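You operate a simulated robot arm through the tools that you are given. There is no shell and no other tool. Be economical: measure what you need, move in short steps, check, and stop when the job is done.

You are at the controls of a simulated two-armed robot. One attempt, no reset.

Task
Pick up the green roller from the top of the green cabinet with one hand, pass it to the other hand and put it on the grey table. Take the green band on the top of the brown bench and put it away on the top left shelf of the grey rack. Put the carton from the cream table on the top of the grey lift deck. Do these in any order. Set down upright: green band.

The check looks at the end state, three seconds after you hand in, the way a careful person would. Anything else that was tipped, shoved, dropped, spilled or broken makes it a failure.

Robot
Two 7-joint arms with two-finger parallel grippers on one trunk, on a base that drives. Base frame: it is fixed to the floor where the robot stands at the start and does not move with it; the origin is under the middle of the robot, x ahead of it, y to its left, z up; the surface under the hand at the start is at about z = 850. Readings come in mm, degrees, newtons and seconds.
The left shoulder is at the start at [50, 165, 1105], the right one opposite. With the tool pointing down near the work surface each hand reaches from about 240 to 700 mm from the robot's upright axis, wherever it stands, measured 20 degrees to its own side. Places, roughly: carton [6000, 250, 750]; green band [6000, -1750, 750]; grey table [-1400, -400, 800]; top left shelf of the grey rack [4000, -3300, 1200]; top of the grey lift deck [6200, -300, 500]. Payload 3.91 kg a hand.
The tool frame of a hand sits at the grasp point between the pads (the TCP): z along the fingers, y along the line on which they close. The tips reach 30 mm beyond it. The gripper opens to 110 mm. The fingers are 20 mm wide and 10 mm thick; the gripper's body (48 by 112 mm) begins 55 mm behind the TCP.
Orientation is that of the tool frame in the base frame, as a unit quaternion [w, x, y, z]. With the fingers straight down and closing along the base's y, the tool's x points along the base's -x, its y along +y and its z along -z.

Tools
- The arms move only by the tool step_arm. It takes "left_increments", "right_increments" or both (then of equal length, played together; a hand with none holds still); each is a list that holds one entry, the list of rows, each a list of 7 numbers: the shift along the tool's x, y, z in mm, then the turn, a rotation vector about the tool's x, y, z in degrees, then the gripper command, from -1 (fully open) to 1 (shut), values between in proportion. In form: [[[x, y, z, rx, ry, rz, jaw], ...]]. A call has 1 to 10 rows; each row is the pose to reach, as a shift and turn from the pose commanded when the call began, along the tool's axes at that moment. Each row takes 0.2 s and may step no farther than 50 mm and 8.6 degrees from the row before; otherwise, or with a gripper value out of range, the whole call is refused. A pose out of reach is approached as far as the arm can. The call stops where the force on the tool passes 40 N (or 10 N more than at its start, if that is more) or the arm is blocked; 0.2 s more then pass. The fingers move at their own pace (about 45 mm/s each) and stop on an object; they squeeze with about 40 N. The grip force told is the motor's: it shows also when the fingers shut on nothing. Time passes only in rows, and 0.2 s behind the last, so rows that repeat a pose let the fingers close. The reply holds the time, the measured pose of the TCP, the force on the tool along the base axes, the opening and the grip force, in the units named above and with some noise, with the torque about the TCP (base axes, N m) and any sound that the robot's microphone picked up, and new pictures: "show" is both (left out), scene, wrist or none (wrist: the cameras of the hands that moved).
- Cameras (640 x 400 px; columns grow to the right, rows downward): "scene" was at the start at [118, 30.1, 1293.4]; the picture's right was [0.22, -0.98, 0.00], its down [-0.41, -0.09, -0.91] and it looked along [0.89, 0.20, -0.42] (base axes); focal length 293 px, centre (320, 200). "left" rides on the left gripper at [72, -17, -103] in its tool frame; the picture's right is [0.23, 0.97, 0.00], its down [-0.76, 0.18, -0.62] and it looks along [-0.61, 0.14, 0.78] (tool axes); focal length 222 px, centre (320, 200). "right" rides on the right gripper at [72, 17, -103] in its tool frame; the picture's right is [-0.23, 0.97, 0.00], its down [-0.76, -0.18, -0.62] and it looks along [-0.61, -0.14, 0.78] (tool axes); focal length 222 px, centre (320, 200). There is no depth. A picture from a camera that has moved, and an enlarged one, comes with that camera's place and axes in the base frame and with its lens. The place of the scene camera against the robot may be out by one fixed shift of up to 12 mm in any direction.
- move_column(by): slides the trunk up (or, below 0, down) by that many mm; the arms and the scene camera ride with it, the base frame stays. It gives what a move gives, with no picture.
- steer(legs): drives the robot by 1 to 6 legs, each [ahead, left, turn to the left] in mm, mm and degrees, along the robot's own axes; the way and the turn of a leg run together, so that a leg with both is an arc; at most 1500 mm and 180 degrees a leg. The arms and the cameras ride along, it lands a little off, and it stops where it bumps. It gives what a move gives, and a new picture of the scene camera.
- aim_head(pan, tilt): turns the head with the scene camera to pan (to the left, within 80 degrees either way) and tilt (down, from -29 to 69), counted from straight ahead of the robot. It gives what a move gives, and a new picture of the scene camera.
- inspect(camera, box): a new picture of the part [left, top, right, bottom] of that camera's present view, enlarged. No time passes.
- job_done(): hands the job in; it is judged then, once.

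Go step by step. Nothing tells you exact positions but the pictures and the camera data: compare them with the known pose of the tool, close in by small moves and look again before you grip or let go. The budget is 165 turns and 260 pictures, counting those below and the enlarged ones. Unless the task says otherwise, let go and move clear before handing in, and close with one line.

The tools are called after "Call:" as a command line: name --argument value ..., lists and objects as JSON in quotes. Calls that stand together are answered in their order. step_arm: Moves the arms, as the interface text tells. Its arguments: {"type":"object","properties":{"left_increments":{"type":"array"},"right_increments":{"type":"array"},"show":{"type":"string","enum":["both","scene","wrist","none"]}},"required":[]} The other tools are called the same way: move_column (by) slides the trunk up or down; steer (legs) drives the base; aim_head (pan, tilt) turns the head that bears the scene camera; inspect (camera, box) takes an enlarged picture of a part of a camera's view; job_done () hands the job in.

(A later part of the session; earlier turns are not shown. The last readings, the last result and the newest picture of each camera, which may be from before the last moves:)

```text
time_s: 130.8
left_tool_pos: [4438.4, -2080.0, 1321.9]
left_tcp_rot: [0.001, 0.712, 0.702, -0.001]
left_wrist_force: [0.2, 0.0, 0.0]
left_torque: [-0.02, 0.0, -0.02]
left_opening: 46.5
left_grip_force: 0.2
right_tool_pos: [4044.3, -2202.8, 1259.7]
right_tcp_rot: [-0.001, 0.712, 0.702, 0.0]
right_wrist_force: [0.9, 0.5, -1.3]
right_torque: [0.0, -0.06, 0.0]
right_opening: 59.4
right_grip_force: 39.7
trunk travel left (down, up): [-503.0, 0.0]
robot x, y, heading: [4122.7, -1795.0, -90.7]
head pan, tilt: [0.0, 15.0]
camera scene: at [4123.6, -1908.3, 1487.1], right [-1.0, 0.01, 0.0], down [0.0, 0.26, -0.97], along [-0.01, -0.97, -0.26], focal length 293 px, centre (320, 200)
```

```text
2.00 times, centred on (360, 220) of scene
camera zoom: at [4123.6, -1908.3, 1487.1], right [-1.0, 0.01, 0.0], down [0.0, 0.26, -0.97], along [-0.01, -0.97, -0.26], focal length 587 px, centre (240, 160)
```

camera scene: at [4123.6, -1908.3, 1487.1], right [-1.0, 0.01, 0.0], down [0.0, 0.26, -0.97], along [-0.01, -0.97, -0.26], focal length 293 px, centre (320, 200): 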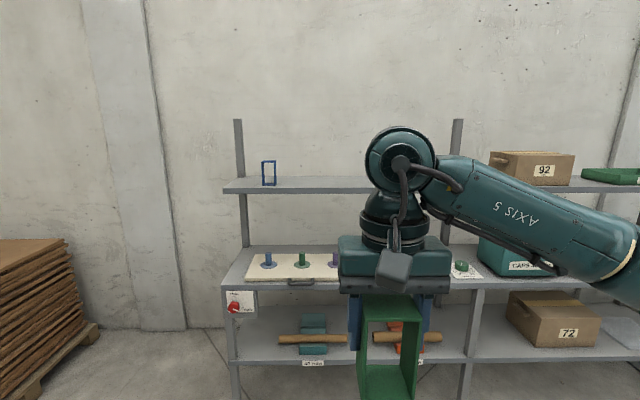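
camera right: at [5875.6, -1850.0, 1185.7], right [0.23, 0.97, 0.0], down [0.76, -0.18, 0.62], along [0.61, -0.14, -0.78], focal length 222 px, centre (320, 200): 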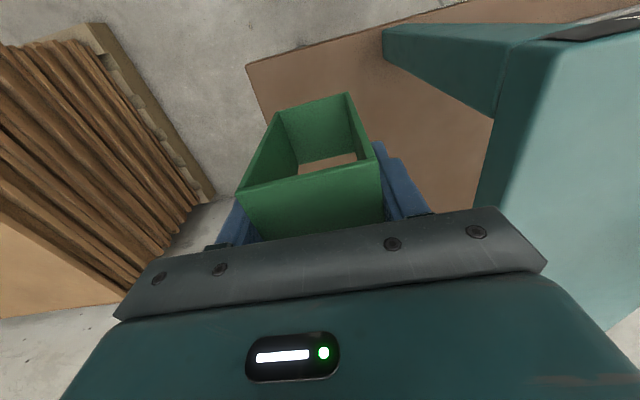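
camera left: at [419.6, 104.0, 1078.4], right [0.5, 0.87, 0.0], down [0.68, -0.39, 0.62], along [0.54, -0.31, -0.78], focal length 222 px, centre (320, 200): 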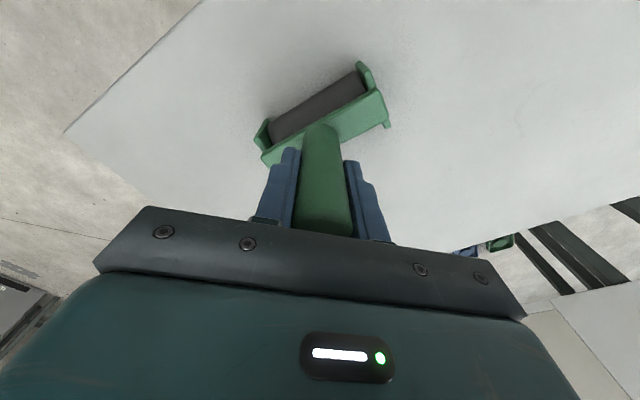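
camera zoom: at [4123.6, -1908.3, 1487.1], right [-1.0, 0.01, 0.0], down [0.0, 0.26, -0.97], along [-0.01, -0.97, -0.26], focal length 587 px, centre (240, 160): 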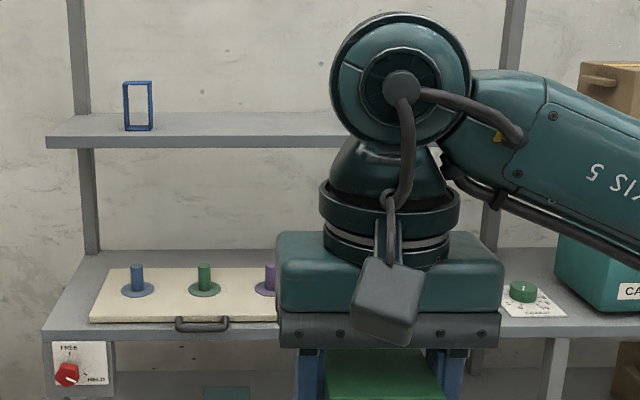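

The top shelf's surface spans y≈-3175…-3480 (z≈1200), with a free gap around x≈4050. I raise the right hand and approach.

Call:
step_arm --right_increments '[[[0, 0, -25, 0, 0, 0, 1], [0, 0, -50, 0, 0, 0, 1], [0, 0, -75, 0, 0, 0, 1], [0, 0, -75, 0, 0, 0, 1]]]' --show "none"

Call:
steer --legs '[[780, 30, 0.8]]'

Call:
aim_head --pan 0 --tilt 35

```text
time_s: 131.8
left_tool_pos: [4437.5, -2080.9, 1322.0]
left_tcp_rot: [0.001, 0.712, 0.702, -0.001]
left_wrist_force: [-0.2, -0.2, -0.5]
left_torque: [-0.01, 0.0, -0.05]
left_opening: 46.6
left_grip_force: 0.1
right_tool_pos: [4046.2, -2204.7, 1335.3]
right_tcp_rot: [0.0, 0.712, 0.702, 0.0]
right_wrist_force: [-0.8, -0.1, -0.3]
right_torque: [-0.01, 0.01, -0.02]
right_opening: 59.8
right_grip_force: 40.1
trunk travel left (down, up): [-503.0, 0.0]
robot x, y, heading: [4124.8, -1793.0, -90.7]
head pan, tilt: [0.0, 15.0]
```

```text
time_s: 136.0
left_tool_pos: [4470.9, -2863.4, 1321.6]
left_tcp_rot: [0.0, 0.705, 0.709, 0.0]
left_wrist_force: [-0.5, -1.1, -0.5]
left_torque: [0.03, 0.0, 0.03]
left_opening: 46.7
left_grip_force: 0.1
right_tool_pos: [4080.7, -2993.3, 1335.0]
right_tcp_rot: [0.001, 0.705, 0.709, 0.0]
right_wrist_force: [0.2, -0.8, -1.2]
right_torque: [-0.05, -0.01, 0.04]
right_opening: 59.2
right_grip_force: 39.7
trunk travel left (down, up): [-503.0, 0.0]
robot x, y, heading: [4153.2, -2585.3, -89.7]
head pan, tilt: [0.0, 15.0]
camera scene: at [4153.1, -2696.6, 1487.0], right [-1.0, -0.01, 0.0], down [0.0, 0.26, -0.97], along [0.01, -0.97, -0.26], focal length 293 px, centre (320, 200)
```

scene: 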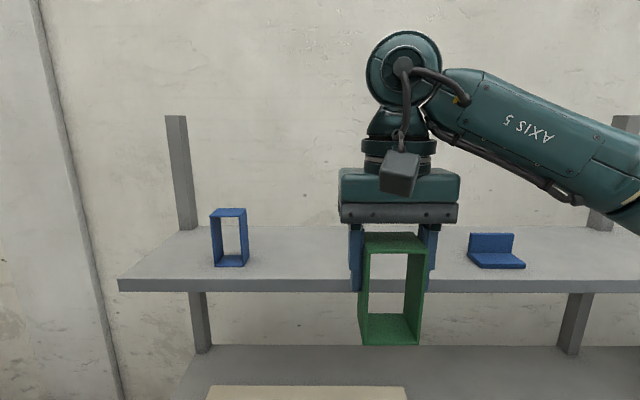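

```text
time_s: 136.8
left_tool_pos: [4471.2, -2862.3, 1321.8]
left_tcp_rot: [0.001, 0.706, 0.708, -0.001]
left_wrist_force: [0.2, -0.2, -0.2]
left_torque: [0.02, -0.02, 0.01]
left_opening: 46.6
left_grip_force: 0.1
right_tool_pos: [4080.9, -2993.7, 1335.8]
right_tcp_rot: [0.0, 0.705, 0.709, 0.0]
right_wrist_force: [0.9, 0.4, -0.6]
right_torque: [-0.03, 0.02, 0.0]
right_opening: 59.2
right_grip_force: 40.1
trunk travel left (down, up): [-503.0, 0.0]
robot x, y, heading: [4151.3, -2584.9, -89.6]
head pan, tilt: [0.0, 35.0]
camera scene: at [4153.1, -2691.0, 1455.1], right [-1.0, -0.01, 0.0], down [0.0, 0.57, -0.82], along [0.0, -0.82, -0.57], focal length 293 px, centre (320, 200)
```

scene: 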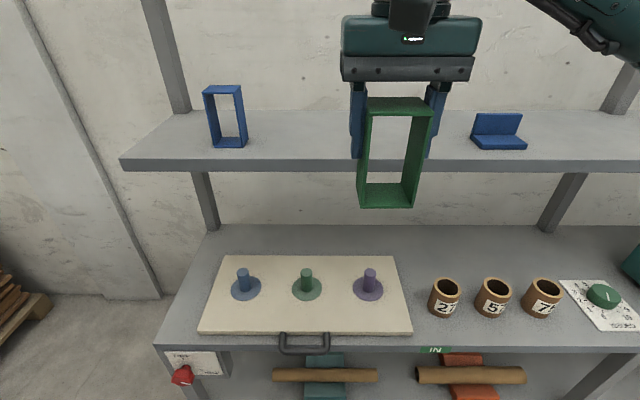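

Front edge ≈ y -3185, back ≈ -3475; the gap between the blue frame and blue bracket is free. Drive 125 mm closer, then extend the right hand over the shelf.

Call:
steer --legs '[[125, 0, -0.3]]'

Call:
step_arm --right_increments '[[[-40, 0, 0, 0, 0, 0, 1], [-80, 0, 0, 0, 0, 0, 1], [-120, 0, 0, 0, 0, 0, 1], [-155, 0, 0, 0, 0, 0, 1], [-155, 0, 0, 0, 0, 0, 1]]]' --show "both"

```text
time_s: 138.1
left_tool_pos: [4470.1, -2985.8, 1321.4]
left_tcp_rot: [0.0, 0.708, 0.706, -0.002]
left_wrist_force: [-0.1, -0.3, 0.5]
left_torque: [0.03, -0.03, 0.0]
left_opening: 46.9
left_grip_force: 0.1
right_tool_pos: [4078.8, -3112.7, 1335.4]
right_tcp_rot: [-0.001, 0.707, 0.707, 0.0]
right_wrist_force: [0.3, 0.6, -0.3]
right_torque: [0.01, 0.03, 0.0]
right_opening: 59.6
right_grip_force: 40.1
trunk travel left (down, up): [-503.0, 0.0]
robot x, y, heading: [4155.9, -2705.7, -90.0]
head pan, tilt: [0.0, 35.0]
camera scene: at [4152.6, -2812.3, 1455.0], right [-1.0, 0.0, 0.0], down [0.0, 0.57, -0.82], along [0.0, -0.82, -0.57], focal length 293 px, centre (320, 200)
```

scene: 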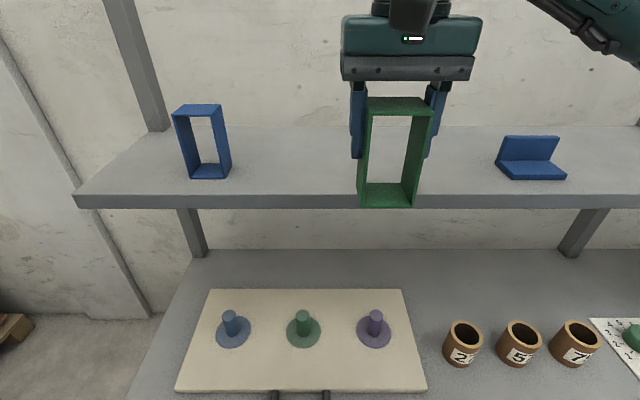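

```text
time_s: 139.3
left_tool_pos: [4470.5, -2985.5, 1321.2]
left_tcp_rot: [0.0, 0.707, 0.707, -0.001]
left_wrist_force: [-0.1, 0.5, -0.7]
left_torque: [0.01, 0.01, 0.0]
left_opening: 47.1
left_grip_force: 0.1
right_tool_pos: [4078.3, -3268.7, 1336.1]
right_tcp_rot: [0.0, 0.707, 0.707, 0.0]
right_wrist_force: [-0.9, -0.1, -0.7]
right_torque: [-0.03, -0.01, 0.03]
right_opening: 59.2
right_grip_force: 39.9
trunk travel left (down, up): [-503.0, 0.0]
robot x, y, heading: [4152.7, -2702.9, -90.0]
head pan, tilt: [0.0, 35.0]
camera scene: at [4152.0, -2811.2, 1455.1], right [-1.0, 0.0, 0.0], down [0.0, 0.57, -0.82], along [0.0, -0.82, -0.57], focal length 293 px, centre (320, 200)
camera right: at [4095.3, -3194.9, 1438.4], right [0.97, -0.23, 0.0], down [-0.18, -0.76, 0.62], along [-0.14, -0.61, -0.78], focal length 222 px, centre (320, 200)
```

scene: 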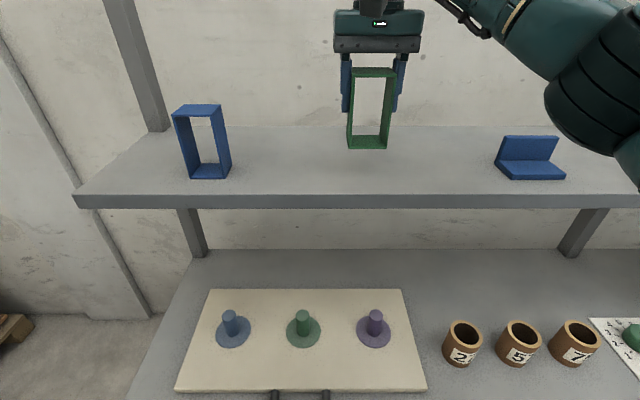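
right: 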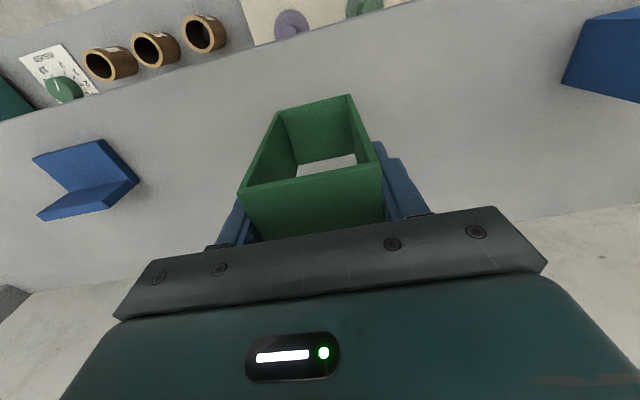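

Reached. The band hangs over the shelf well behind its front edge. Lowering until contact.

Call:
step_arm --right_increments '[[[0, 0, 20, 0, 0, 0, 1], [0, 0, 38, 0, 0, 0, 1], [0, 0, 44, 0, 0, 0, 1], [0, 0, 48, 0, 0, 0, 1], [0, 0, 48, 0, 0, 0, 1]]]' --show "scene"

Call:
inspect --camera "scene" --box '[300, 50, 440, 220]'

```text
time_s: 140.5
left_tool_pos: [4470.6, -2985.5, 1321.8]
left_tcp_rot: [0.001, 0.707, 0.707, -0.001]
left_wrist_force: [0.3, -0.6, 1.0]
left_torque: [0.01, 0.01, -0.03]
left_opening: 47.0
left_grip_force: 0.1
right_tool_pos: [4079.7, -3270.4, 1287.4]
right_tcp_rot: [0.0, 0.707, 0.707, 0.0]
right_wrist_force: [-0.8, -0.6, -0.8]
right_torque: [-0.01, -0.03, 0.01]
right_opening: 59.9
right_grip_force: 40.2
trunk travel left (down, up): [-503.0, 0.0]
robot x, y, heading: [4154.1, -2703.3, -90.0]
head pan, tilt: [0.0, 35.0]
camera scene: at [4152.6, -2811.5, 1455.1], right [-1.0, 0.0, 0.0], down [0.0, 0.57, -0.82], along [0.0, -0.82, -0.57], focal length 293 px, centre (320, 200)
```

scene: 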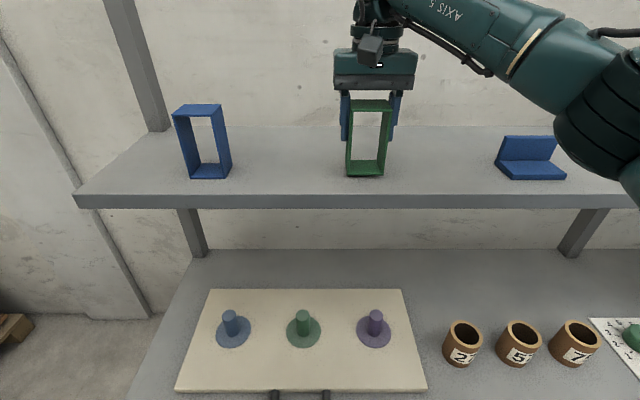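

```text
2.35 times, centred on (370, 135) of scene
camera zoom: at [4152.6, -2811.5, 1455.1], right [-1.0, 0.0, 0.0], down [0.0, 0.57, -0.82], along [0.0, -0.82, -0.57], focal length 690 px, centre (202, 353)
```

zoom: 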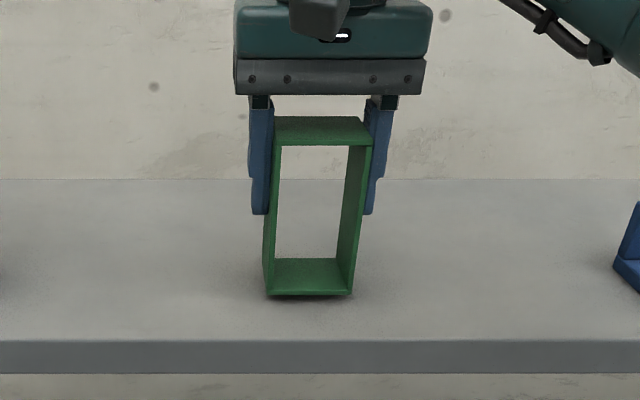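

Very close to the surface, no contact yet. Lowering in small steps.

Call:
step_arm --right_increments '[[[0, 0, 2, 0, 0, 0, 1], [0, 0, 4, 0, 0, 0, 1], [0, 0, 6, 0, 0, 0, 1], [0, 0, 6, 0, 0, 0, 1]]]' --show "none"

```text
time_s: 141.5
left_tool_pos: [4470.1, -2985.1, 1321.9]
left_tcp_rot: [0.0, 0.707, 0.707, 0.0]
left_wrist_force: [-0.2, 0.2, -0.2]
left_torque: [0.01, 0.02, 0.01]
left_opening: 46.9
left_grip_force: 0.0
right_tool_pos: [4078.0, -3268.6, 1281.9]
right_tcp_rot: [0.0, 0.707, 0.707, 0.0]
right_wrist_force: [0.0, -0.2, -0.1]
right_torque: [0.03, 0.01, 0.05]
right_opening: 59.3
right_grip_force: 39.8
trunk travel left (down, up): [-503.0, 0.0]
robot x, y, heading: [4151.2, -2701.2, -90.0]
head pan, tilt: [0.0, 35.0]
```

Call:
step_arm --right_increments '[[[0, 0, 1, 0, 0, 0, 1], [0, 0, 2, 0, 0, 0, 1], [0, 0, 3, 0, 0, 0, 1], [0, 0, 3, 0, 0, 0, 1]]]' --show "none"

```text
time_s: 142.5
left_tool_pos: [4470.5, -2983.8, 1322.6]
left_tcp_rot: [0.001, 0.707, 0.707, -0.001]
left_wrist_force: [-0.5, 0.5, 0.3]
left_torque: [-0.04, -0.02, -0.02]
left_opening: 46.8
left_grip_force: 0.0
right_tool_pos: [4078.5, -3267.8, 1279.9]
right_tcp_rot: [0.001, 0.707, 0.707, -0.001]
right_wrist_force: [-1.7, -3.2, 9.2]
right_torque: [-0.07, 0.15, 0.03]
right_opening: 59.4
right_grip_force: 39.3
trunk travel left (down, up): [-503.0, 0.0]
robot x, y, heading: [4153.0, -2706.0, -90.0]
head pan, tilt: [0.0, 35.0]
```

Contact (9 N). Open slightly and lift straight up.

Call:
step_arm --right_increments '[[[0, 0, 0, 0, 0, 0, -0.2], [0, 0, 0, 0, 0, 0, -0.5], [0, 0, 0, 0, 0, 0, -0.5], [0, 0, -15, 0, 0, 0, -0.5], [0, 0, -40, 0, 0, 0, -0.5], [0, 0, -65, 0, 0, 0, -0.5]]]' --show "scene"

Call:
inspect --camera "scene" --box '[300, 50, 440, 220]'

```text
time_s: 143.9
left_tool_pos: [4470.8, -2984.2, 1321.2]
left_tcp_rot: [0.001, 0.707, 0.707, -0.001]
left_wrist_force: [-0.5, 0.4, 0.0]
left_torque: [-0.02, 0.02, -0.01]
left_opening: 47.1
left_grip_force: 0.1
right_tool_pos: [4079.0, -3267.9, 1343.5]
right_tcp_rot: [0.001, 0.707, 0.707, 0.0]
right_wrist_force: [-0.6, -0.9, -0.6]
right_torque: [0.06, 0.0, -0.03]
right_opening: 82.6
right_grip_force: 0.1
trunk travel left (down, up): [-503.0, 0.0]
robot x, y, heading: [4150.0, -2710.8, -90.1]
head pan, tilt: [0.0, 35.0]
camera scene: at [4153.1, -2811.1, 1455.1], right [-1.0, 0.0, 0.0], down [0.0, 0.57, -0.82], along [0.0, -0.82, -0.57], focal length 293 px, centre (320, 200)
```

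scene: 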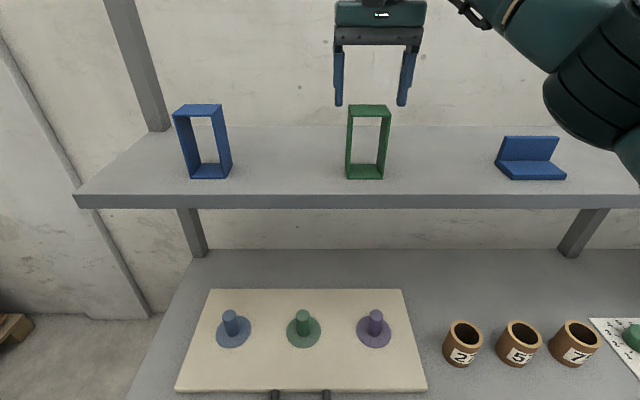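

```text
2.35 times, centred on (370, 135) of scene
camera zoom: at [4153.1, -2811.1, 1455.1], right [-1.0, 0.0, 0.0], down [0.0, 0.57, -0.82], along [0.0, -0.82, -0.57], focal length 690 px, centre (202, 353)
```

zoom: 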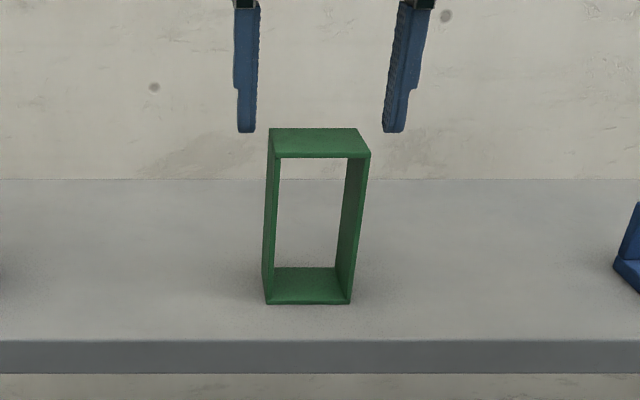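

The band stands upright on the shelf. Lift a bit more, retract the hand and back the robot off.

Call:
step_arm --right_increments '[[[0, 0, -12, 0, 0, 0, -0.5], [5, 0, -22, 0, 0, 0, -0.5], [45, 0, -22, 0, 0, 0, -0.5], [90, 0, -22, 0, 0, 0, -0.5], [135, 0, -22, 0, 0, 0, -0.5], [165, 0, -22, 0, 0, 0, -0.5]]]' --show "none"

Call:
steer --legs '[[-700, 0, 0]]'

```text
time_s: 145.3
left_tool_pos: [4471.3, -2985.1, 1321.9]
left_tcp_rot: [0.001, 0.707, 0.707, 0.0]
left_wrist_force: [-0.3, -0.3, -0.1]
left_torque: [0.0, -0.02, 0.0]
left_opening: 46.7
left_grip_force: 0.1
right_tool_pos: [4078.7, -3102.9, 1366.0]
right_tcp_rot: [0.0, 0.707, 0.707, 0.0]
right_wrist_force: [-0.3, 0.1, 0.6]
right_torque: [0.0, -0.01, -0.02]
right_opening: 82.7
right_grip_force: 0.0
trunk travel left (down, up): [-503.0, 0.0]
robot x, y, heading: [4156.6, -2706.7, -90.1]
head pan, tilt: [0.0, 35.0]
```

```text
time_s: 149.1
left_tool_pos: [4470.7, -2283.6, 1320.2]
left_tcp_rot: [0.0, 0.708, 0.706, -0.001]
left_wrist_force: [-0.4, 0.3, -0.3]
left_torque: [-0.01, -0.05, 0.01]
left_opening: 46.9
left_grip_force: 0.1
right_tool_pos: [4079.1, -2401.9, 1365.0]
right_tcp_rot: [0.0, 0.709, 0.706, 0.0]
right_wrist_force: [0.3, -0.4, 0.8]
right_torque: [0.0, 0.01, -0.01]
right_opening: 82.3
right_grip_force: 0.1
trunk travel left (down, up): [-503.0, 0.0]
robot x, y, heading: [4157.8, -2001.8, -90.3]
head pan, tilt: [0.0, 35.0]
camera scene: at [4153.9, -2108.9, 1455.1], right [-1.0, 0.0, 0.0], down [0.0, 0.57, -0.82], along [0.0, -0.82, -0.57], focal length 293 px, centre (320, 200)
```

scene: 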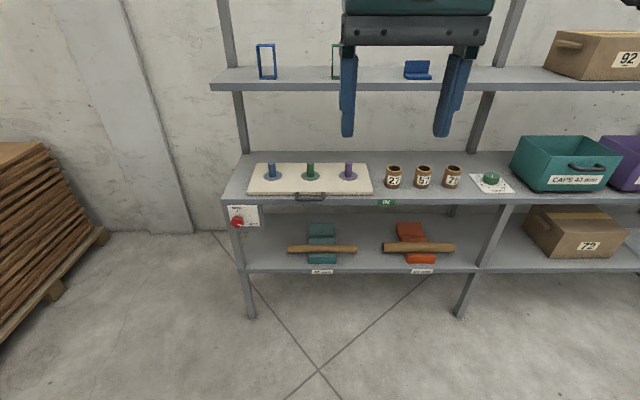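

Band placed; nothing else disturbed. Lower the trunk and head for the cream table with the carton.

Call:
move_column --by -178

Call:
steer --legs '[[0, 0, 90], [900, 0, 0], [0, 1500, 0]]'

Call:
aim_head --pan 30 --tilt 20

```text
time_s: 151.1
left_tool_pos: [4470.5, -2284.6, 1143.8]
left_tcp_rot: [0.001, 0.708, 0.706, -0.001]
left_wrist_force: [0.1, 1.0, 0.0]
left_torque: [0.03, -0.01, 0.0]
left_opening: 46.7
left_grip_force: 0.1
right_tool_pos: [4080.1, -2400.7, 1187.0]
right_tcp_rot: [0.0, 0.708, 0.706, 0.0]
right_wrist_force: [0.4, -0.4, 0.1]
right_torque: [-0.04, -0.03, 0.03]
right_opening: 82.6
right_grip_force: 0.1
trunk travel left (down, up): [-325.0, 178.0]
robot x, y, heading: [4154.8, -2001.7, -90.1]
head pan, tilt: [0.0, 35.0]
```

```text
time_s: 172.6
left_tool_pos: [5305.0, -174.0, 1143.6]
left_tcp_rot: [0.001, -0.014, 1.0, 0.0]
left_wrist_force: [0.0, -0.9, 0.1]
left_torque: [-0.03, 0.03, -0.03]
left_opening: 46.8
left_grip_force: 0.1
right_tool_pos: [5432.0, -560.8, 1187.2]
right_tcp_rot: [0.0, -0.013, 1.0, 0.001]
right_wrist_force: [0.3, -0.3, 0.1]
right_torque: [0.02, 0.01, -0.04]
right_opening: 82.5
right_grip_force: 0.0
trunk travel left (down, up): [-325.0, 178.0]
robot x, y, heading: [5033.7, -496.0, 1.6]
head pan, tilt: [0.0, 35.0]
camera scene: at [5147.0, -484.3, 1277.1], right [0.03, -1.0, 0.0], down [-0.57, -0.01, -0.82], along [0.82, 0.02, -0.57], focal length 293 px, centre (320, 200)
```

scene: 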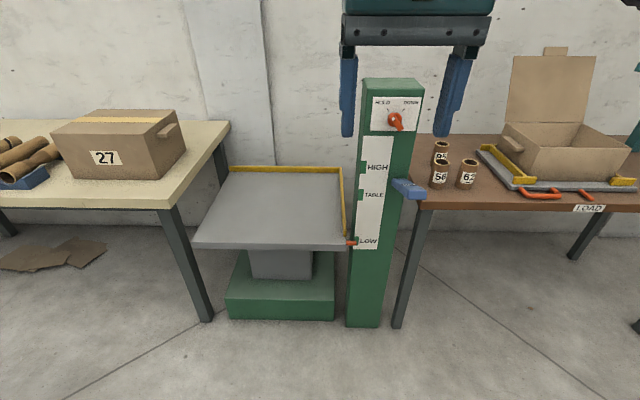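

```text
time_s: 173.5
left_tool_pos: [5303.3, -173.9, 1144.9]
left_tcp_rot: [0.0, -0.012, 1.0, 0.0]
left_wrist_force: [0.4, -0.1, -0.7]
left_torque: [-0.01, 0.0, -0.02]
left_opening: 46.7
left_grip_force: 0.1
right_tool_pos: [5432.8, -561.3, 1187.5]
right_tcp_rot: [0.0, -0.013, 1.0, 0.0]
right_wrist_force: [-1.0, -0.6, -0.6]
right_torque: [0.0, 0.03, 0.02]
right_opening: 82.6
right_grip_force: 0.0
trunk travel left (down, up): [-325.0, 178.0]
robot x, y, heading: [5033.5, -500.8, 1.5]
head pan, tilt: [30.0, 20.0]
camera scene: at [5138.4, -438.1, 1300.9], right [0.52, -0.85, 0.0], down [-0.29, -0.18, -0.94], along [0.8, 0.49, -0.34], focal length 293 px, centre (320, 200)
```

scene: 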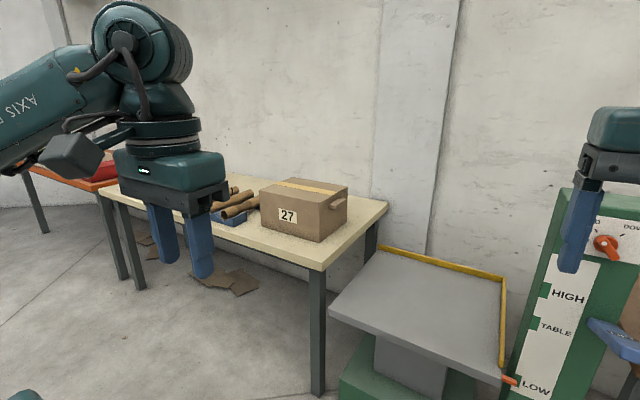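

The carton "27" sits on the cream table with small lugs at its ends, wider than a gripper, so it probably wants two hands. I'll drive in front of it for a closer look.

Call:
steer --legs '[[0, 760, -1.5], [270, 0, 0]]'

Call:
aim_head --pan 0 --tilt 35

```text
time_s: 182.1
left_tool_pos: [5577.7, 571.6, 1144.1]
left_tcp_rot: [0.001, 0.004, 1.0, 0.0]
left_wrist_force: [0.3, -0.2, -0.7]
left_torque: [-0.02, 0.03, -0.01]
left_opening: 46.9
left_grip_force: 0.2
right_tool_pos: [5693.1, 178.3, 1186.6]
right_tcp_rot: [0.0, 0.004, 1.0, 0.0]
right_wrist_force: [-0.1, -0.3, 0.1]
right_torque: [0.0, -0.01, 0.0]
right_opening: 82.9
right_grip_force: 0.1
trunk travel left (down, up): [-325.0, 178.0]
robot x, y, heading: [5292.8, 253.4, -0.7]
head pan, tilt: [30.0, 20.0]
camera scene: at [5403.3, 311.4, 1300.8], right [0.49, -0.87, 0.0], down [-0.3, -0.17, -0.94], along [0.82, 0.46, -0.34], focal length 293 px, centre (320, 200)
```

scene: 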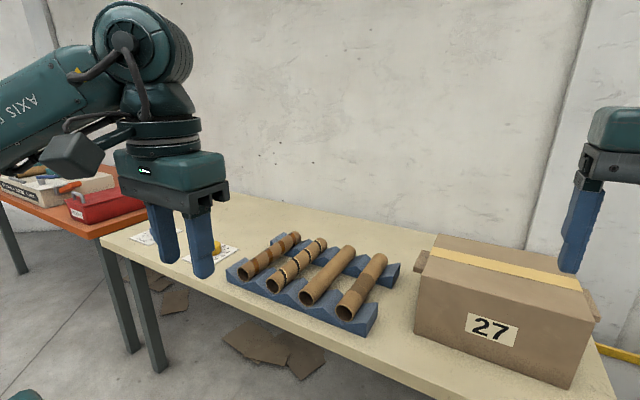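

```text
time_s: 183.0
left_tool_pos: [5576.8, 570.8, 1143.1]
left_tcp_rot: [0.001, 0.004, 1.0, 0.0]
left_wrist_force: [0.1, -0.8, 0.5]
left_torque: [-0.03, 0.0, 0.03]
left_opening: 46.8
left_grip_force: 0.0
right_tool_pos: [5692.9, 177.7, 1186.4]
right_tcp_rot: [0.0, 0.004, 1.0, 0.0]
right_wrist_force: [-0.2, 0.1, -0.2]
right_torque: [-0.01, -0.03, 0.0]
right_opening: 82.5
right_grip_force: 0.0
trunk travel left (down, up): [-325.0, 178.0]
robot x, y, heading: [5297.1, 257.5, -0.7]
head pan, tilt: [0.0, 35.0]
camera scene: at [5409.7, 264.9, 1277.1], right [-0.01, -1.0, 0.0], down [-0.57, 0.01, -0.82], along [0.82, -0.01, -0.57], focal length 293 px, centre (320, 200)
```

scene: 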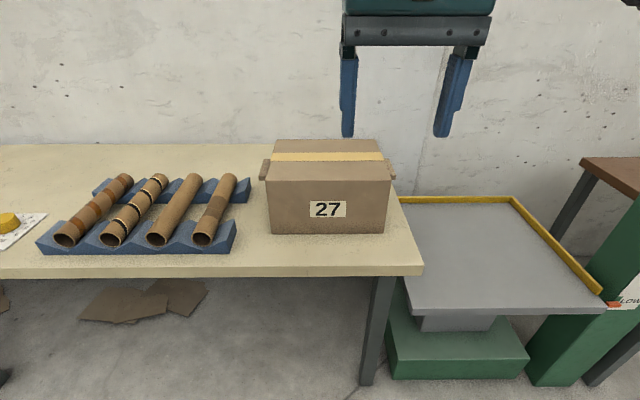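

Call:
inspect --camera "scene" --box '[240, 120, 420, 260]'

Call:
inspect --camera "left" --box '[0, 0, 640, 200]'

Call:
inspect --camera "right" --box '[0, 0, 640, 200]'

```text
2.86 times, centred on (330, 190) of scene
camera zoom: at [5409.7, 264.9, 1277.1], right [-0.01, -1.0, 0.0], down [-0.57, 0.01, -0.82], along [0.82, -0.01, -0.57], focal length 838 px, centre (291, 229)
```

zoom: 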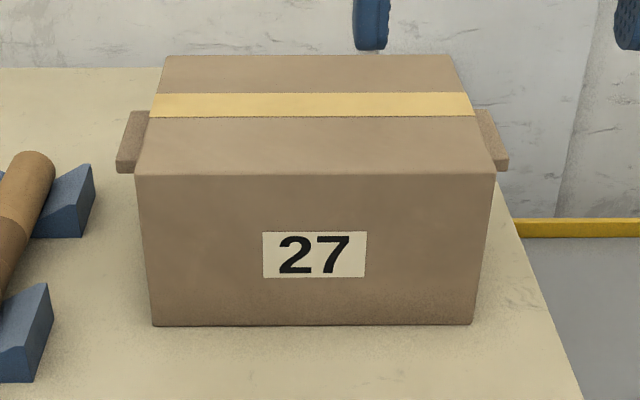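

```text
1.00 times, centred on (320, 100) of left (not enlarged: the box is as wide or as high as the picture)
camera zoom: at [5505.8, 552.1, 1246.4], right [-0.22, 0.98, 0.0], down [0.76, 0.17, 0.62], along [0.61, 0.14, -0.78], focal length 222 px, centre (320, 300)
```

zoom: 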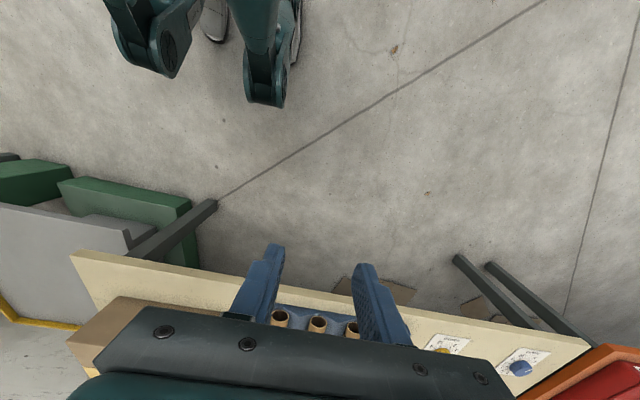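

```text
1.00 times, centred on (320, 100) of right (not enlarged: the box is as wide or as high as the picture)
camera zoom: at [5619.9, 196.2, 1290.1], right [0.24, 0.97, 0.0], down [0.76, -0.18, 0.62], along [0.61, -0.15, -0.78], focal length 222 px, centre (320, 300)
```

zoom: 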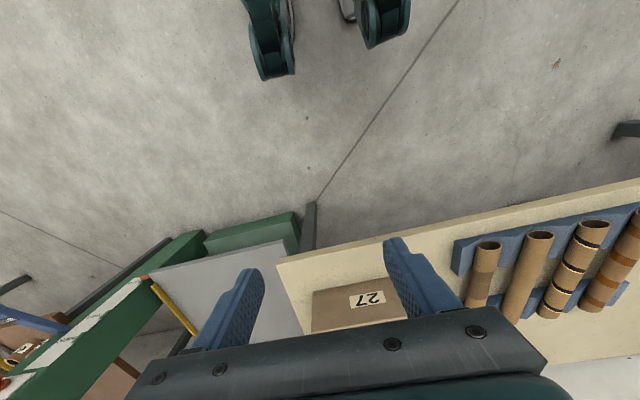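

The carton is about 300 × 246 × 165 mm with 100 × 30 × 14 mm lugs at both ends (z≈881). I'll carry it with both hands, fingers pointing forward, clamping each lug vertically. First I pitch both hands forward at this safe distance.

Call:
step_arm --left_increments '[[[-28, -10, 0, 0, -8.6, 0, 0.15], [-56, -20, 0, 0, -17.2, 0, 0.15], [-84, -30, 0, 0, -25.8, 0, 0.15], [-112, -40, 0, 0, -34.4, 0, 0.15], [-140, -50, 0, 0, -43, 0, 0.15], [-168, -60, 0, 0, -51.6, 0, 0.15], [-196, -70, 0, 0, -60.2, 0, 0.15], [-224, -80, 0, 0, -68.8, 0, 0.15], [-252, -90, 0, 0, -77.4, 0, 0.15], [-280, -100, 0, 0, -86, 0, 0.15]]]' --right_increments '[[[-16, -12, 4, 0, -8.6, 0, 0.15], [-32, -24, 8, 0, -17.2, 0, 0.15], [-48, -36, 12, 0, -25.8, 0, 0.15], [-64, -48, 16, 0, -34.4, 0, 0.15], [-80, -60, 20, 0, -43, 0, 0.15], [-96, -72, 24, 0, -51.6, 0, 0.15], [-112, -84, 28, 0, -60.2, 0, 0.15], [-128, -96, 32, 0, -68.8, 0, 0.15], [-146, -108, 36, 0, -77.4, 0, 0.15], [-164, -120, 40, 0, -86, 0, 0.15]]]' --show "scene"

```text
time_s: 185.2
left_tool_pos: [5848.0, 471.2, 1145.1]
left_tcp_rot: [0.665, 0.003, 0.747, -0.004]
left_wrist_force: [-0.3, 0.5, 1.2]
left_torque: [-0.01, -0.01, -0.05]
left_opening: 46.7
left_grip_force: 0.1
left hand out of reach, approached as far as the arm can: row 10
right_tool_pos: [5850.5, 75.4, 1147.2]
right_tcp_rot: [0.673, -0.008, 0.739, 0.005]
right_wrist_force: [0.0, 0.7, -0.9]
right_torque: [0.0, 0.0, -0.07]
right_opening: 46.7
right_grip_force: 0.0
right hand out of reach, approached as far as the arm can: row 10
trunk travel left (down, up): [-325.0, 178.0]
robot x, y, heading: [5295.0, 256.7, -0.5]
head pan, tilt: [0.0, 35.0]
camera scene: at [5408.9, 266.1, 1277.2], right [-0.01, -1.0, 0.0], down [-0.57, 0.0, -0.82], along [0.82, -0.01, -0.57], focal length 293 px, centre (320, 200)
```

scene: 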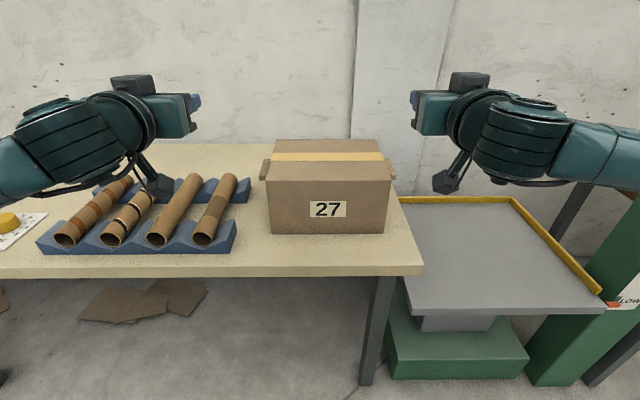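

Now roll both hands about their finger axes so that they close vertically with the cameras outward.

Call:
step_arm --left_increments '[[[0, 0, 0, 0, 0, 8.6, 0.15], [0, 0, 0, 0, 0, 17.2, 0.15], [0, 0, 0, 0, 0, 25.8, 0.15], [0, 0, 0, 0, 0, 34.4, 0.15], [0, 0, 0, 0, 0, 43, 0.15], [0, 0, 0, 0, 0, 51.6, 0.15], [0, 0, 0, 0, 0, 60.2, 0.15], [0, 0, 0, 0, 0, 68.8, 0.15], [0, 0, 0, 0, 0, 77.4, 0.15], [0, 0, 0, 0, 0, 86, 0.15]]]' --right_increments '[[[0, 0, 0, 0, 0, -8.6, 0.15], [0, 0, 0, 0, 0, -17.2, 0.15], [0, 0, 0, 0, 0, -25.8, 0.15], [0, 0, 0, 0, 0, -34.4, 0.15], [0, 0, 0, 0, 0, -43, 0.15], [0, 0, 0, 0, 0, -51.6, 0.15], [0, 0, 0, 0, 0, -60.2, 0.15], [0, 0, 0, 0, 0, -68.8, 0.15], [0, 0, 0, 0, 0, -77.4, 0.15], [0, 0, 0, 0, 0, -86, 0.15]]]' --show "scene"

```text
time_s: 187.4
left_tool_pos: [5846.9, 470.0, 1144.9]
left_tcp_rot: [0.488, 0.512, 0.543, 0.452]
left_wrist_force: [0.3, 0.3, 0.1]
left_torque: [-0.02, -0.03, -0.04]
left_opening: 46.9
left_grip_force: 0.1
right_tool_pos: [5855.3, 57.1, 1147.8]
right_tcp_rot: [0.496, -0.496, 0.537, -0.468]
right_wrist_force: [0.8, 0.1, -0.7]
right_torque: [0.0, 0.01, 0.02]
right_opening: 46.8
right_grip_force: 0.1
trunk travel left (down, up): [-325.0, 178.0]
robot x, y, heading: [5292.8, 257.7, -0.6]
head pan, tilt: [0.0, 35.0]
camera scene: at [5409.5, 264.6, 1277.1], right [-0.01, -1.0, 0.0], down [-0.57, 0.01, -0.82], along [0.82, -0.01, -0.57], focal length 293 px, centre (320, 200)
```

scene: 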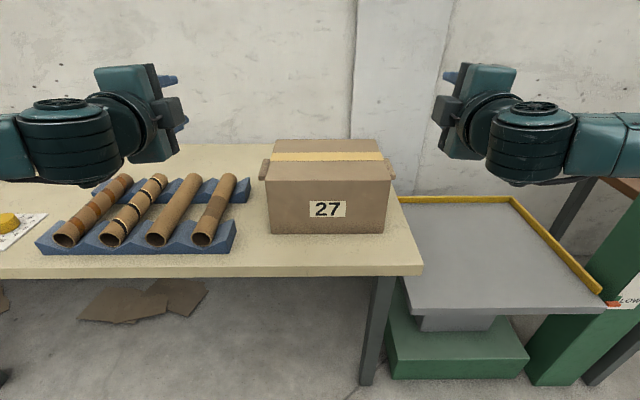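

Roll works. Now I level and angle both hands 10° inward, bring them to lug spacing and lower them.

Call:
step_arm --left_increments '[[[-5, 0, 0, -3.3, -5, 2, 0.15], [-10, 0, 0, -6.5, -10, 3.9, 0.15], [-20, -40, 4, -6.5, -10, 3.9, 0.15], [-30, -80, 9, -6.5, -10, 3.9, 0.15], [-36, -120, 14, -6.5, -10, 3.9, 0.15], [-42, -160, 18, -6.5, -10, 3.9, 0.15], [-42, -190, 22, -6.5, -10, 3.9, 0.15], [-42, -190, 22, -6.5, -10, 3.9, 0.15]]]' --right_increments '[[[0, 0, 0, 2, -5, -2, 0.15], [0, 0, 0, 4, -10, -4, 0.15], [2, 40, 3, 4, -10, -4, 0.15], [4, 80, 6, 4, -10, -4, 0.15], [6, 120, 9, 4, -10, -4, 0.15], [8, 160, 11, 4, -10, -4, 0.15], [8, 192, 13, 4, -10, -4, 0.15], [8, 192, 13, 4, -10, -4, 0.15]]]' --show "scene"

```text
time_s: 189.2
left_tool_pos: [5751.2, 420.7, 1155.2]
left_tcp_rot: [0.537, 0.546, 0.464, 0.445]
left_wrist_force: [0.6, -0.4, -0.5]
left_torque: [-0.02, -0.03, 0.0]
left_opening: 46.9
left_grip_force: 0.1
left hand out of reach, approached as far as the arm can: row 1, 2, 3, 4, 5, 6, 7, 8
right_tool_pos: [5851.5, 21.6, 1149.5]
right_tcp_rot: [-0.503, 0.525, -0.514, 0.455]
right_wrist_force: [-0.1, 0.5, 0.8]
right_torque: [0.02, -0.03, 0.0]
right_opening: 46.5
right_grip_force: 0.0
right hand out of reach, approached as far as the arm can: row 1, 2, 3, 4, 5, 6, 7, 8
trunk travel left (down, up): [-325.0, 178.0]
robot x, y, heading: [5294.3, 255.5, -0.8]
head pan, tilt: [0.0, 35.0]
camera scene: at [5409.4, 264.6, 1277.1], right [-0.01, -1.0, 0.0], down [-0.57, 0.01, -0.82], along [0.82, -0.01, -0.57], focal length 293 px, centre (320, 200)
```

scene: 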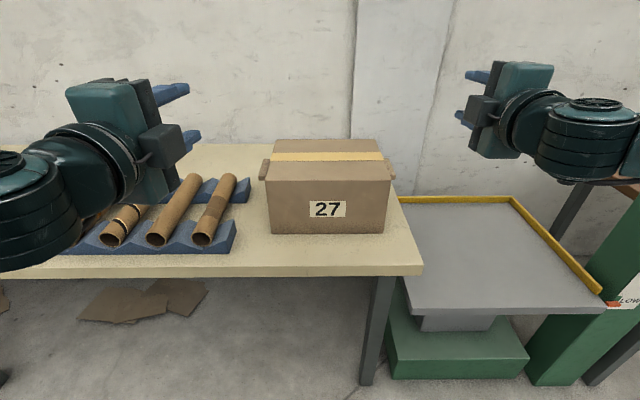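

Level forward hands can't go this low (wrist limits). I'll instead grip the lugs from above, closing along their 100 mm length with the hands turned 90° the other way. First, undo the roll.

Call:
step_arm --left_increments '[[[0, 0, 0, 0, 0, -8.6, 0.15], [0, 0, 0, 0, 0, -17.2, 0.15], [0, 0, 0, 0, 0, -25.8, 0.15], [0, 0, 0, 0, 0, -34.4, 0.15], [0, 0, 0, 0, 0, -43, 0.15], [0, 0, 0, 0, 0, -51.6, 0.15], [0, 0, 0, 0, 0, -60.2, 0.15], [0, 0, 0, 0, 0, -68.8, 0.15], [0, 0, 0, 0, 0, -77.4, 0.15], [0, 0, 0, 0, 0, -86, 0.15]]]' --right_increments '[[[0, 0, 0, 0, 0, 8.6, 0.15], [0, 0, 0, 0, 0, 17.2, 0.15], [0, 0, 0, 0, 0, 25.8, 0.15], [0, 0, 0, 0, 0, 34.4, 0.15], [0, 0, 0, 0, 0, 43, 0.15], [0, 0, 0, 0, 0, 51.6, 0.15], [0, 0, 0, 0, 0, 60.2, 0.15], [0, 0, 0, 0, 0, 68.8, 0.15], [0, 0, 0, 0, 0, 77.4, 0.15], [0, 0, 0, 0, 0, 86, 0.15]]]' --show "none"

Call:
step_arm --left_increments '[[[0, 0, 0, 0, 8.6, 0, 0.15], [0, 0, 0, 0, 17.2, 0, 0.15], [0, 0, 0, 0, 25.8, 0, 0.15], [0, 0, 0, 0, 34.4, 0, 0.15], [0, 0, 0, 0, 43, 0, 0.15], [0, 0, 0, 0, 51.6, 0, 0.15], [0, 0, 0, 0, 60.2, 0, 0.15], [0, 0, 0, 0, 68.8, 0, 0.15], [0, 0, 0, 0, 77.4, 0, 0.15], [0, 0, 0, 0, 86, 0, 0.15]]]' --right_increments '[[[0, 0, 0, 0, 8.6, 0, 0.15], [0, 0, 0, 0, 17.2, 0, 0.15], [0, 0, 0, 0, 25.8, 0, 0.15], [0, 0, 0, 0, 34.4, 0, 0.15], [0, 0, 0, 0, 43, 0, 0.15], [0, 0, 0, 0, 51.6, 0, 0.15], [0, 0, 0, 0, 60.2, 0, 0.15], [0, 0, 0, 0, 68.8, 0, 0.15], [0, 0, 0, 0, 77.4, 0, 0.15], [0, 0, 0, 0, 86, 0, 0.15]]]' --show "scene"

```text
time_s: 191.4
left_tool_pos: [5754.0, 439.8, 1158.4]
left_tcp_rot: [0.706, 0.084, 0.702, -0.044]
left_wrist_force: [0.2, 0.4, 0.0]
left_torque: [0.0, 0.01, -0.01]
left_opening: 46.9
left_grip_force: 0.0
left hand out of reach, approached as far as the arm can: row 1, 2, 3, 4, 5, 6, 7, 8, 9, 10
right_tool_pos: [5849.6, 17.7, 1155.4]
right_tcp_rot: [0.678, -0.032, 0.734, 0.012]
right_wrist_force: [0.1, -0.6, 0.7]
right_torque: [0.0, -0.01, -0.01]
right_opening: 46.8
right_grip_force: 0.1
trunk travel left (down, up): [-325.0, 178.0]
robot x, y, heading: [5291.2, 256.9, -0.5]
head pan, tilt: [0.0, 35.0]
```

```text
time_s: 193.6
left_tool_pos: [5754.6, 440.1, 1157.0]
left_tcp_rot: [0.037, 0.09, 0.995, 0.025]
left_wrist_force: [0.1, -0.1, 1.0]
left_torque: [0.0, 0.0, 0.0]
left_opening: 46.5
left_grip_force: 0.0
right_tool_pos: [5847.2, 20.1, 1153.8]
right_tcp_rot: [-0.005, -0.031, 0.999, -0.014]
right_wrist_force: [0.7, -1.3, 0.2]
right_torque: [0.02, -0.02, -0.01]
right_opening: 47.1
right_grip_force: 0.0
trunk travel left (down, up): [-325.0, 178.0]
robot x, y, heading: [5293.1, 256.9, -0.4]
head pan, tilt: [0.0, 35.0]
camera scene: at [5409.7, 265.0, 1277.0], right [-0.01, -1.0, 0.0], down [-0.57, 0.01, -0.82], along [0.82, -0.01, -0.57], focal length 293 px, centre (320, 200)
```

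scene: 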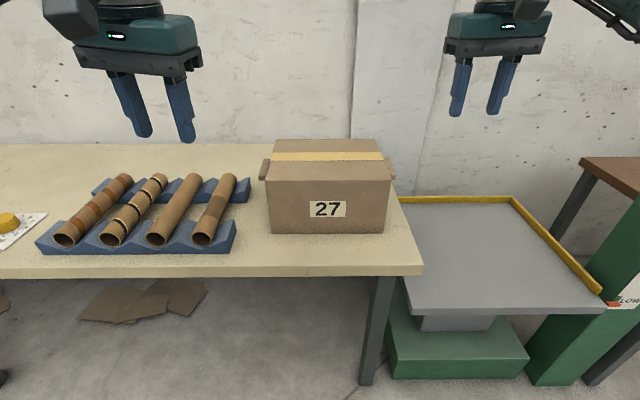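

Tool-down again. Now yaw left −86°/right +86° (cameras inward), lowering a bit meanwhile.

Call:
step_arm --left_increments '[[[0, 0, 12, 0, 0, -8.6, -1], [0, 0, 24, 0, 0, -17.2, -1], [0, 0, 36, 0, 0, -25.8, -1], [0, 0, 48, 0, 0, -34.4, -1], [0, 0, 60, 0, 0, -43, -1], [0, 0, 72, 0, 0, -51.6, -1], [0, 0, 84, 0, 0, -60.2, -1], [0, 0, 96, 0, 0, -68.8, -1], [0, 0, 108, 0, 0, -77.4, -1], [0, 0, 120, 0, 0, -86, -1]]]' --right_increments '[[[0, 0, 12, 0, 0, 8.6, -1], [0, 0, 24, 0, 0, 17.2, -1], [0, 0, 36, 0, 0, 25.8, -1], [0, 0, 48, 0, 0, 34.4, -1], [0, 0, 60, 0, 0, 43, -1], [0, 0, 72, 0, 0, 51.6, -1], [0, 0, 84, 0, 0, 60.2, -1], [0, 0, 96, 0, 0, 68.8, -1], [0, 0, 108, 0, 0, 77.4, -1], [0, 0, 120, 0, 0, 86, -1]]]' --show "both"

```text
time_s: 195.8
left_tool_pos: [5763.7, 444.5, 1037.6]
left_tcp_rot: [0.046, -0.613, 0.788, -0.009]
left_wrist_force: [0.2, 1.0, 0.0]
left_torque: [0.04, -0.01, 0.01]
left_opening: 110.0
left_grip_force: 0.0
right_tool_pos: [5847.5, 14.5, 1032.9]
right_tcp_rot: [0.006, 0.661, 0.751, -0.014]
right_wrist_force: [0.7, 0.5, -0.4]
right_torque: [-0.01, -0.05, -0.01]
right_opening: 109.9
right_grip_force: 0.1
trunk travel left (down, up): [-325.0, 178.0]
robot x, y, heading: [5291.7, 257.4, -0.8]
head pan, tilt: [0.0, 35.0]
camera scene: at [5409.8, 264.8, 1277.1], right [-0.01, -1.0, 0.0], down [-0.57, 0.01, -0.82], along [0.82, -0.01, -0.57], focal length 293 px, centre (320, 200)
camera right: at [5855.4, 93.1, 1134.9], right [0.99, -0.1, 0.0], down [-0.07, -0.76, 0.65], along [-0.07, -0.64, -0.76], focal length 222 px, centre (320, 200)
camera left: at [5755.5, 364.6, 1137.2], right [-1.0, 0.02, -0.08], down [-0.04, 0.75, 0.66], along [0.08, 0.66, -0.75], focal length 222 px, centre (320, 200)
```

scene: 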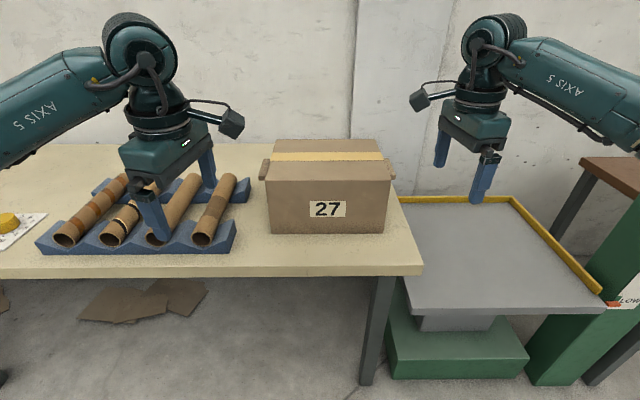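
right: 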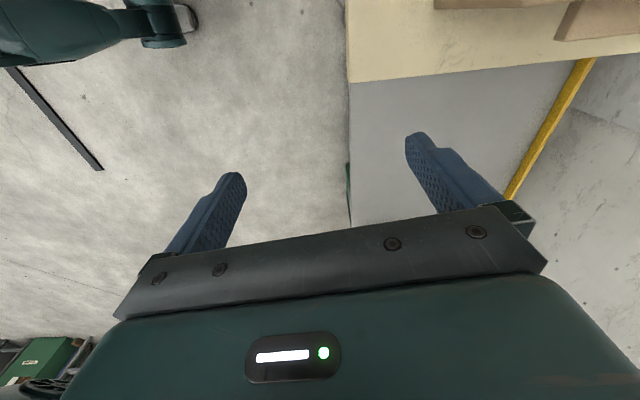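
left: 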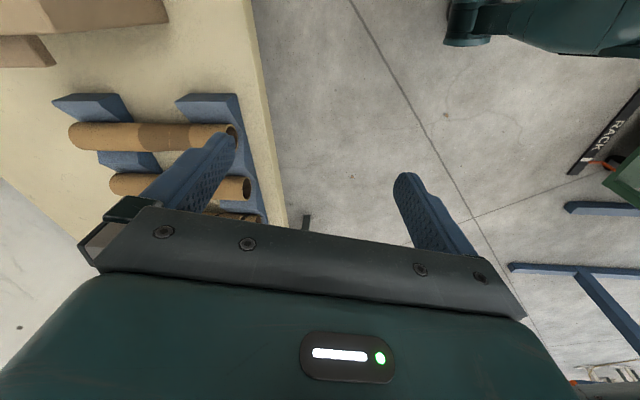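

The −90° yaw works. Squaring both hands exactly, then driving 245 mm closer.

Call:
step_arm --left_increments '[[[0, 0, 0, -2.2, 1.5, -7.1, -1], [0, 0, 0, -4.5, 3, -14.2, -1], [0, 0, 0, -4.5, 3, -14.2, -1]]]' --right_increments '[[[0, 0, 0, -0.3, 0.8, 3.6, -1], [0, 0, 0, -0.6, 1.6, 7.3, -1], [0, 0, 0, -0.6, 1.6, 7.3, -1]]]' --show "none"

Call:
steer --legs '[[245, -20, 0.6]]'

```text
time_s: 196.6
left_tool_pos: [5764.2, 444.9, 1038.0]
left_tcp_rot: [0.0, -0.706, 0.708, 0.002]
left_wrist_force: [0.6, 0.8, -0.9]
left_torque: [0.0, -0.01, 0.0]
left_opening: 110.0
left_grip_force: 0.1
right_tool_pos: [5847.3, 15.0, 1034.0]
right_tcp_rot: [-0.001, 0.705, 0.709, 0.001]
right_wrist_force: [0.3, -0.4, -0.3]
right_torque: [-0.02, -0.02, -0.01]
right_opening: 109.9
right_grip_force: 0.2
trunk travel left (down, up): [-325.0, 178.0]
robot x, y, heading: [5290.9, 256.6, -0.7]
head pan, tilt: [0.0, 35.0]
```

```text
time_s: 198.4
left_tool_pos: [5999.9, 428.8, 1038.6]
left_tcp_rot: [-0.001, 0.709, -0.705, -0.002]
left_wrist_force: [0.3, -0.4, -0.2]
left_torque: [0.01, 0.01, 0.02]
left_opening: 109.9
left_grip_force: 0.0
right_tool_pos: [6087.1, -2.1, 1033.7]
right_tcp_rot: [0.0, 0.702, 0.713, 0.001]
right_wrist_force: [0.4, 0.2, 0.1]
right_torque: [-0.04, -0.01, 0.01]
right_opening: 110.1
right_grip_force: 0.0
trunk travel left (down, up): [-325.0, 178.0]
robot x, y, heading: [5530.6, 232.3, 0.1]
head pan, tilt: [0.0, 35.0]
camera scene: at [5648.5, 244.2, 1277.0], right [0.0, -1.0, 0.0], down [-0.57, 0.0, -0.82], along [0.82, 0.0, -0.57], focal length 293 px, centre (320, 200)
```

scene: 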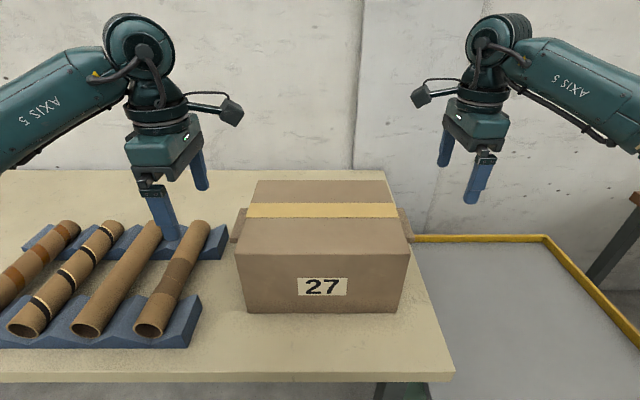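

Call:
inspect --camera "scene" --box '[220, 160, 420, 320]'

Call:
inspect --camera "left" --box '[0, 0, 400, 200]'

Call:
inspect --camera "right" --box '[240, 0, 640, 200]'

```text
2.50 times, centred on (320, 240) of scene
camera zoom: at [5648.5, 244.2, 1277.0], right [0.0, -1.0, 0.0], down [-0.57, 0.0, -0.82], along [0.82, 0.0, -0.57], focal length 734 px, centre (320, 100)
```

zoom: 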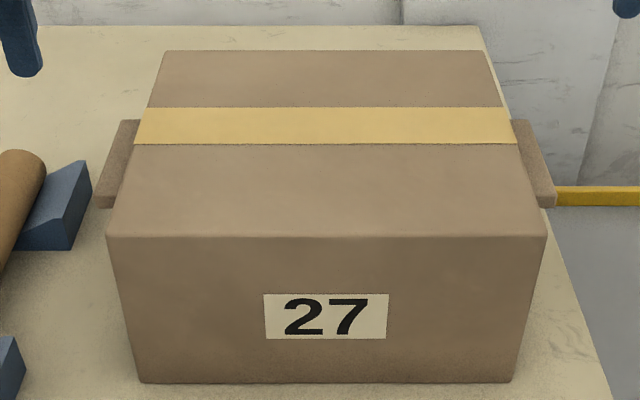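

```text
1.60 times, centred on (200, 100) of left
camera zoom: at [6019.4, 354.1, 1140.7], right [-0.97, -0.23, 0.0], down [-0.18, 0.76, 0.63], along [-0.15, 0.61, -0.78], focal length 355 px, centre (512, 360)
```

zoom: 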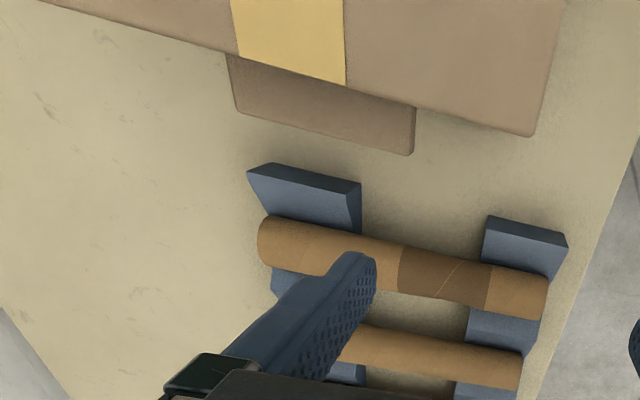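

```text
1.60 times, centred on (440, 100) of right
camera zoom: at [6103.7, 72.5, 1137.4], right [0.98, -0.21, 0.0], down [-0.17, -0.76, 0.62], along [-0.13, -0.61, -0.78], focal length 355 px, centre (128, 360)
```

zoom: 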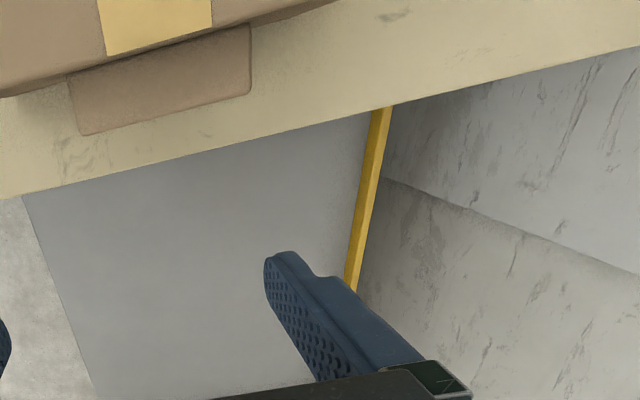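

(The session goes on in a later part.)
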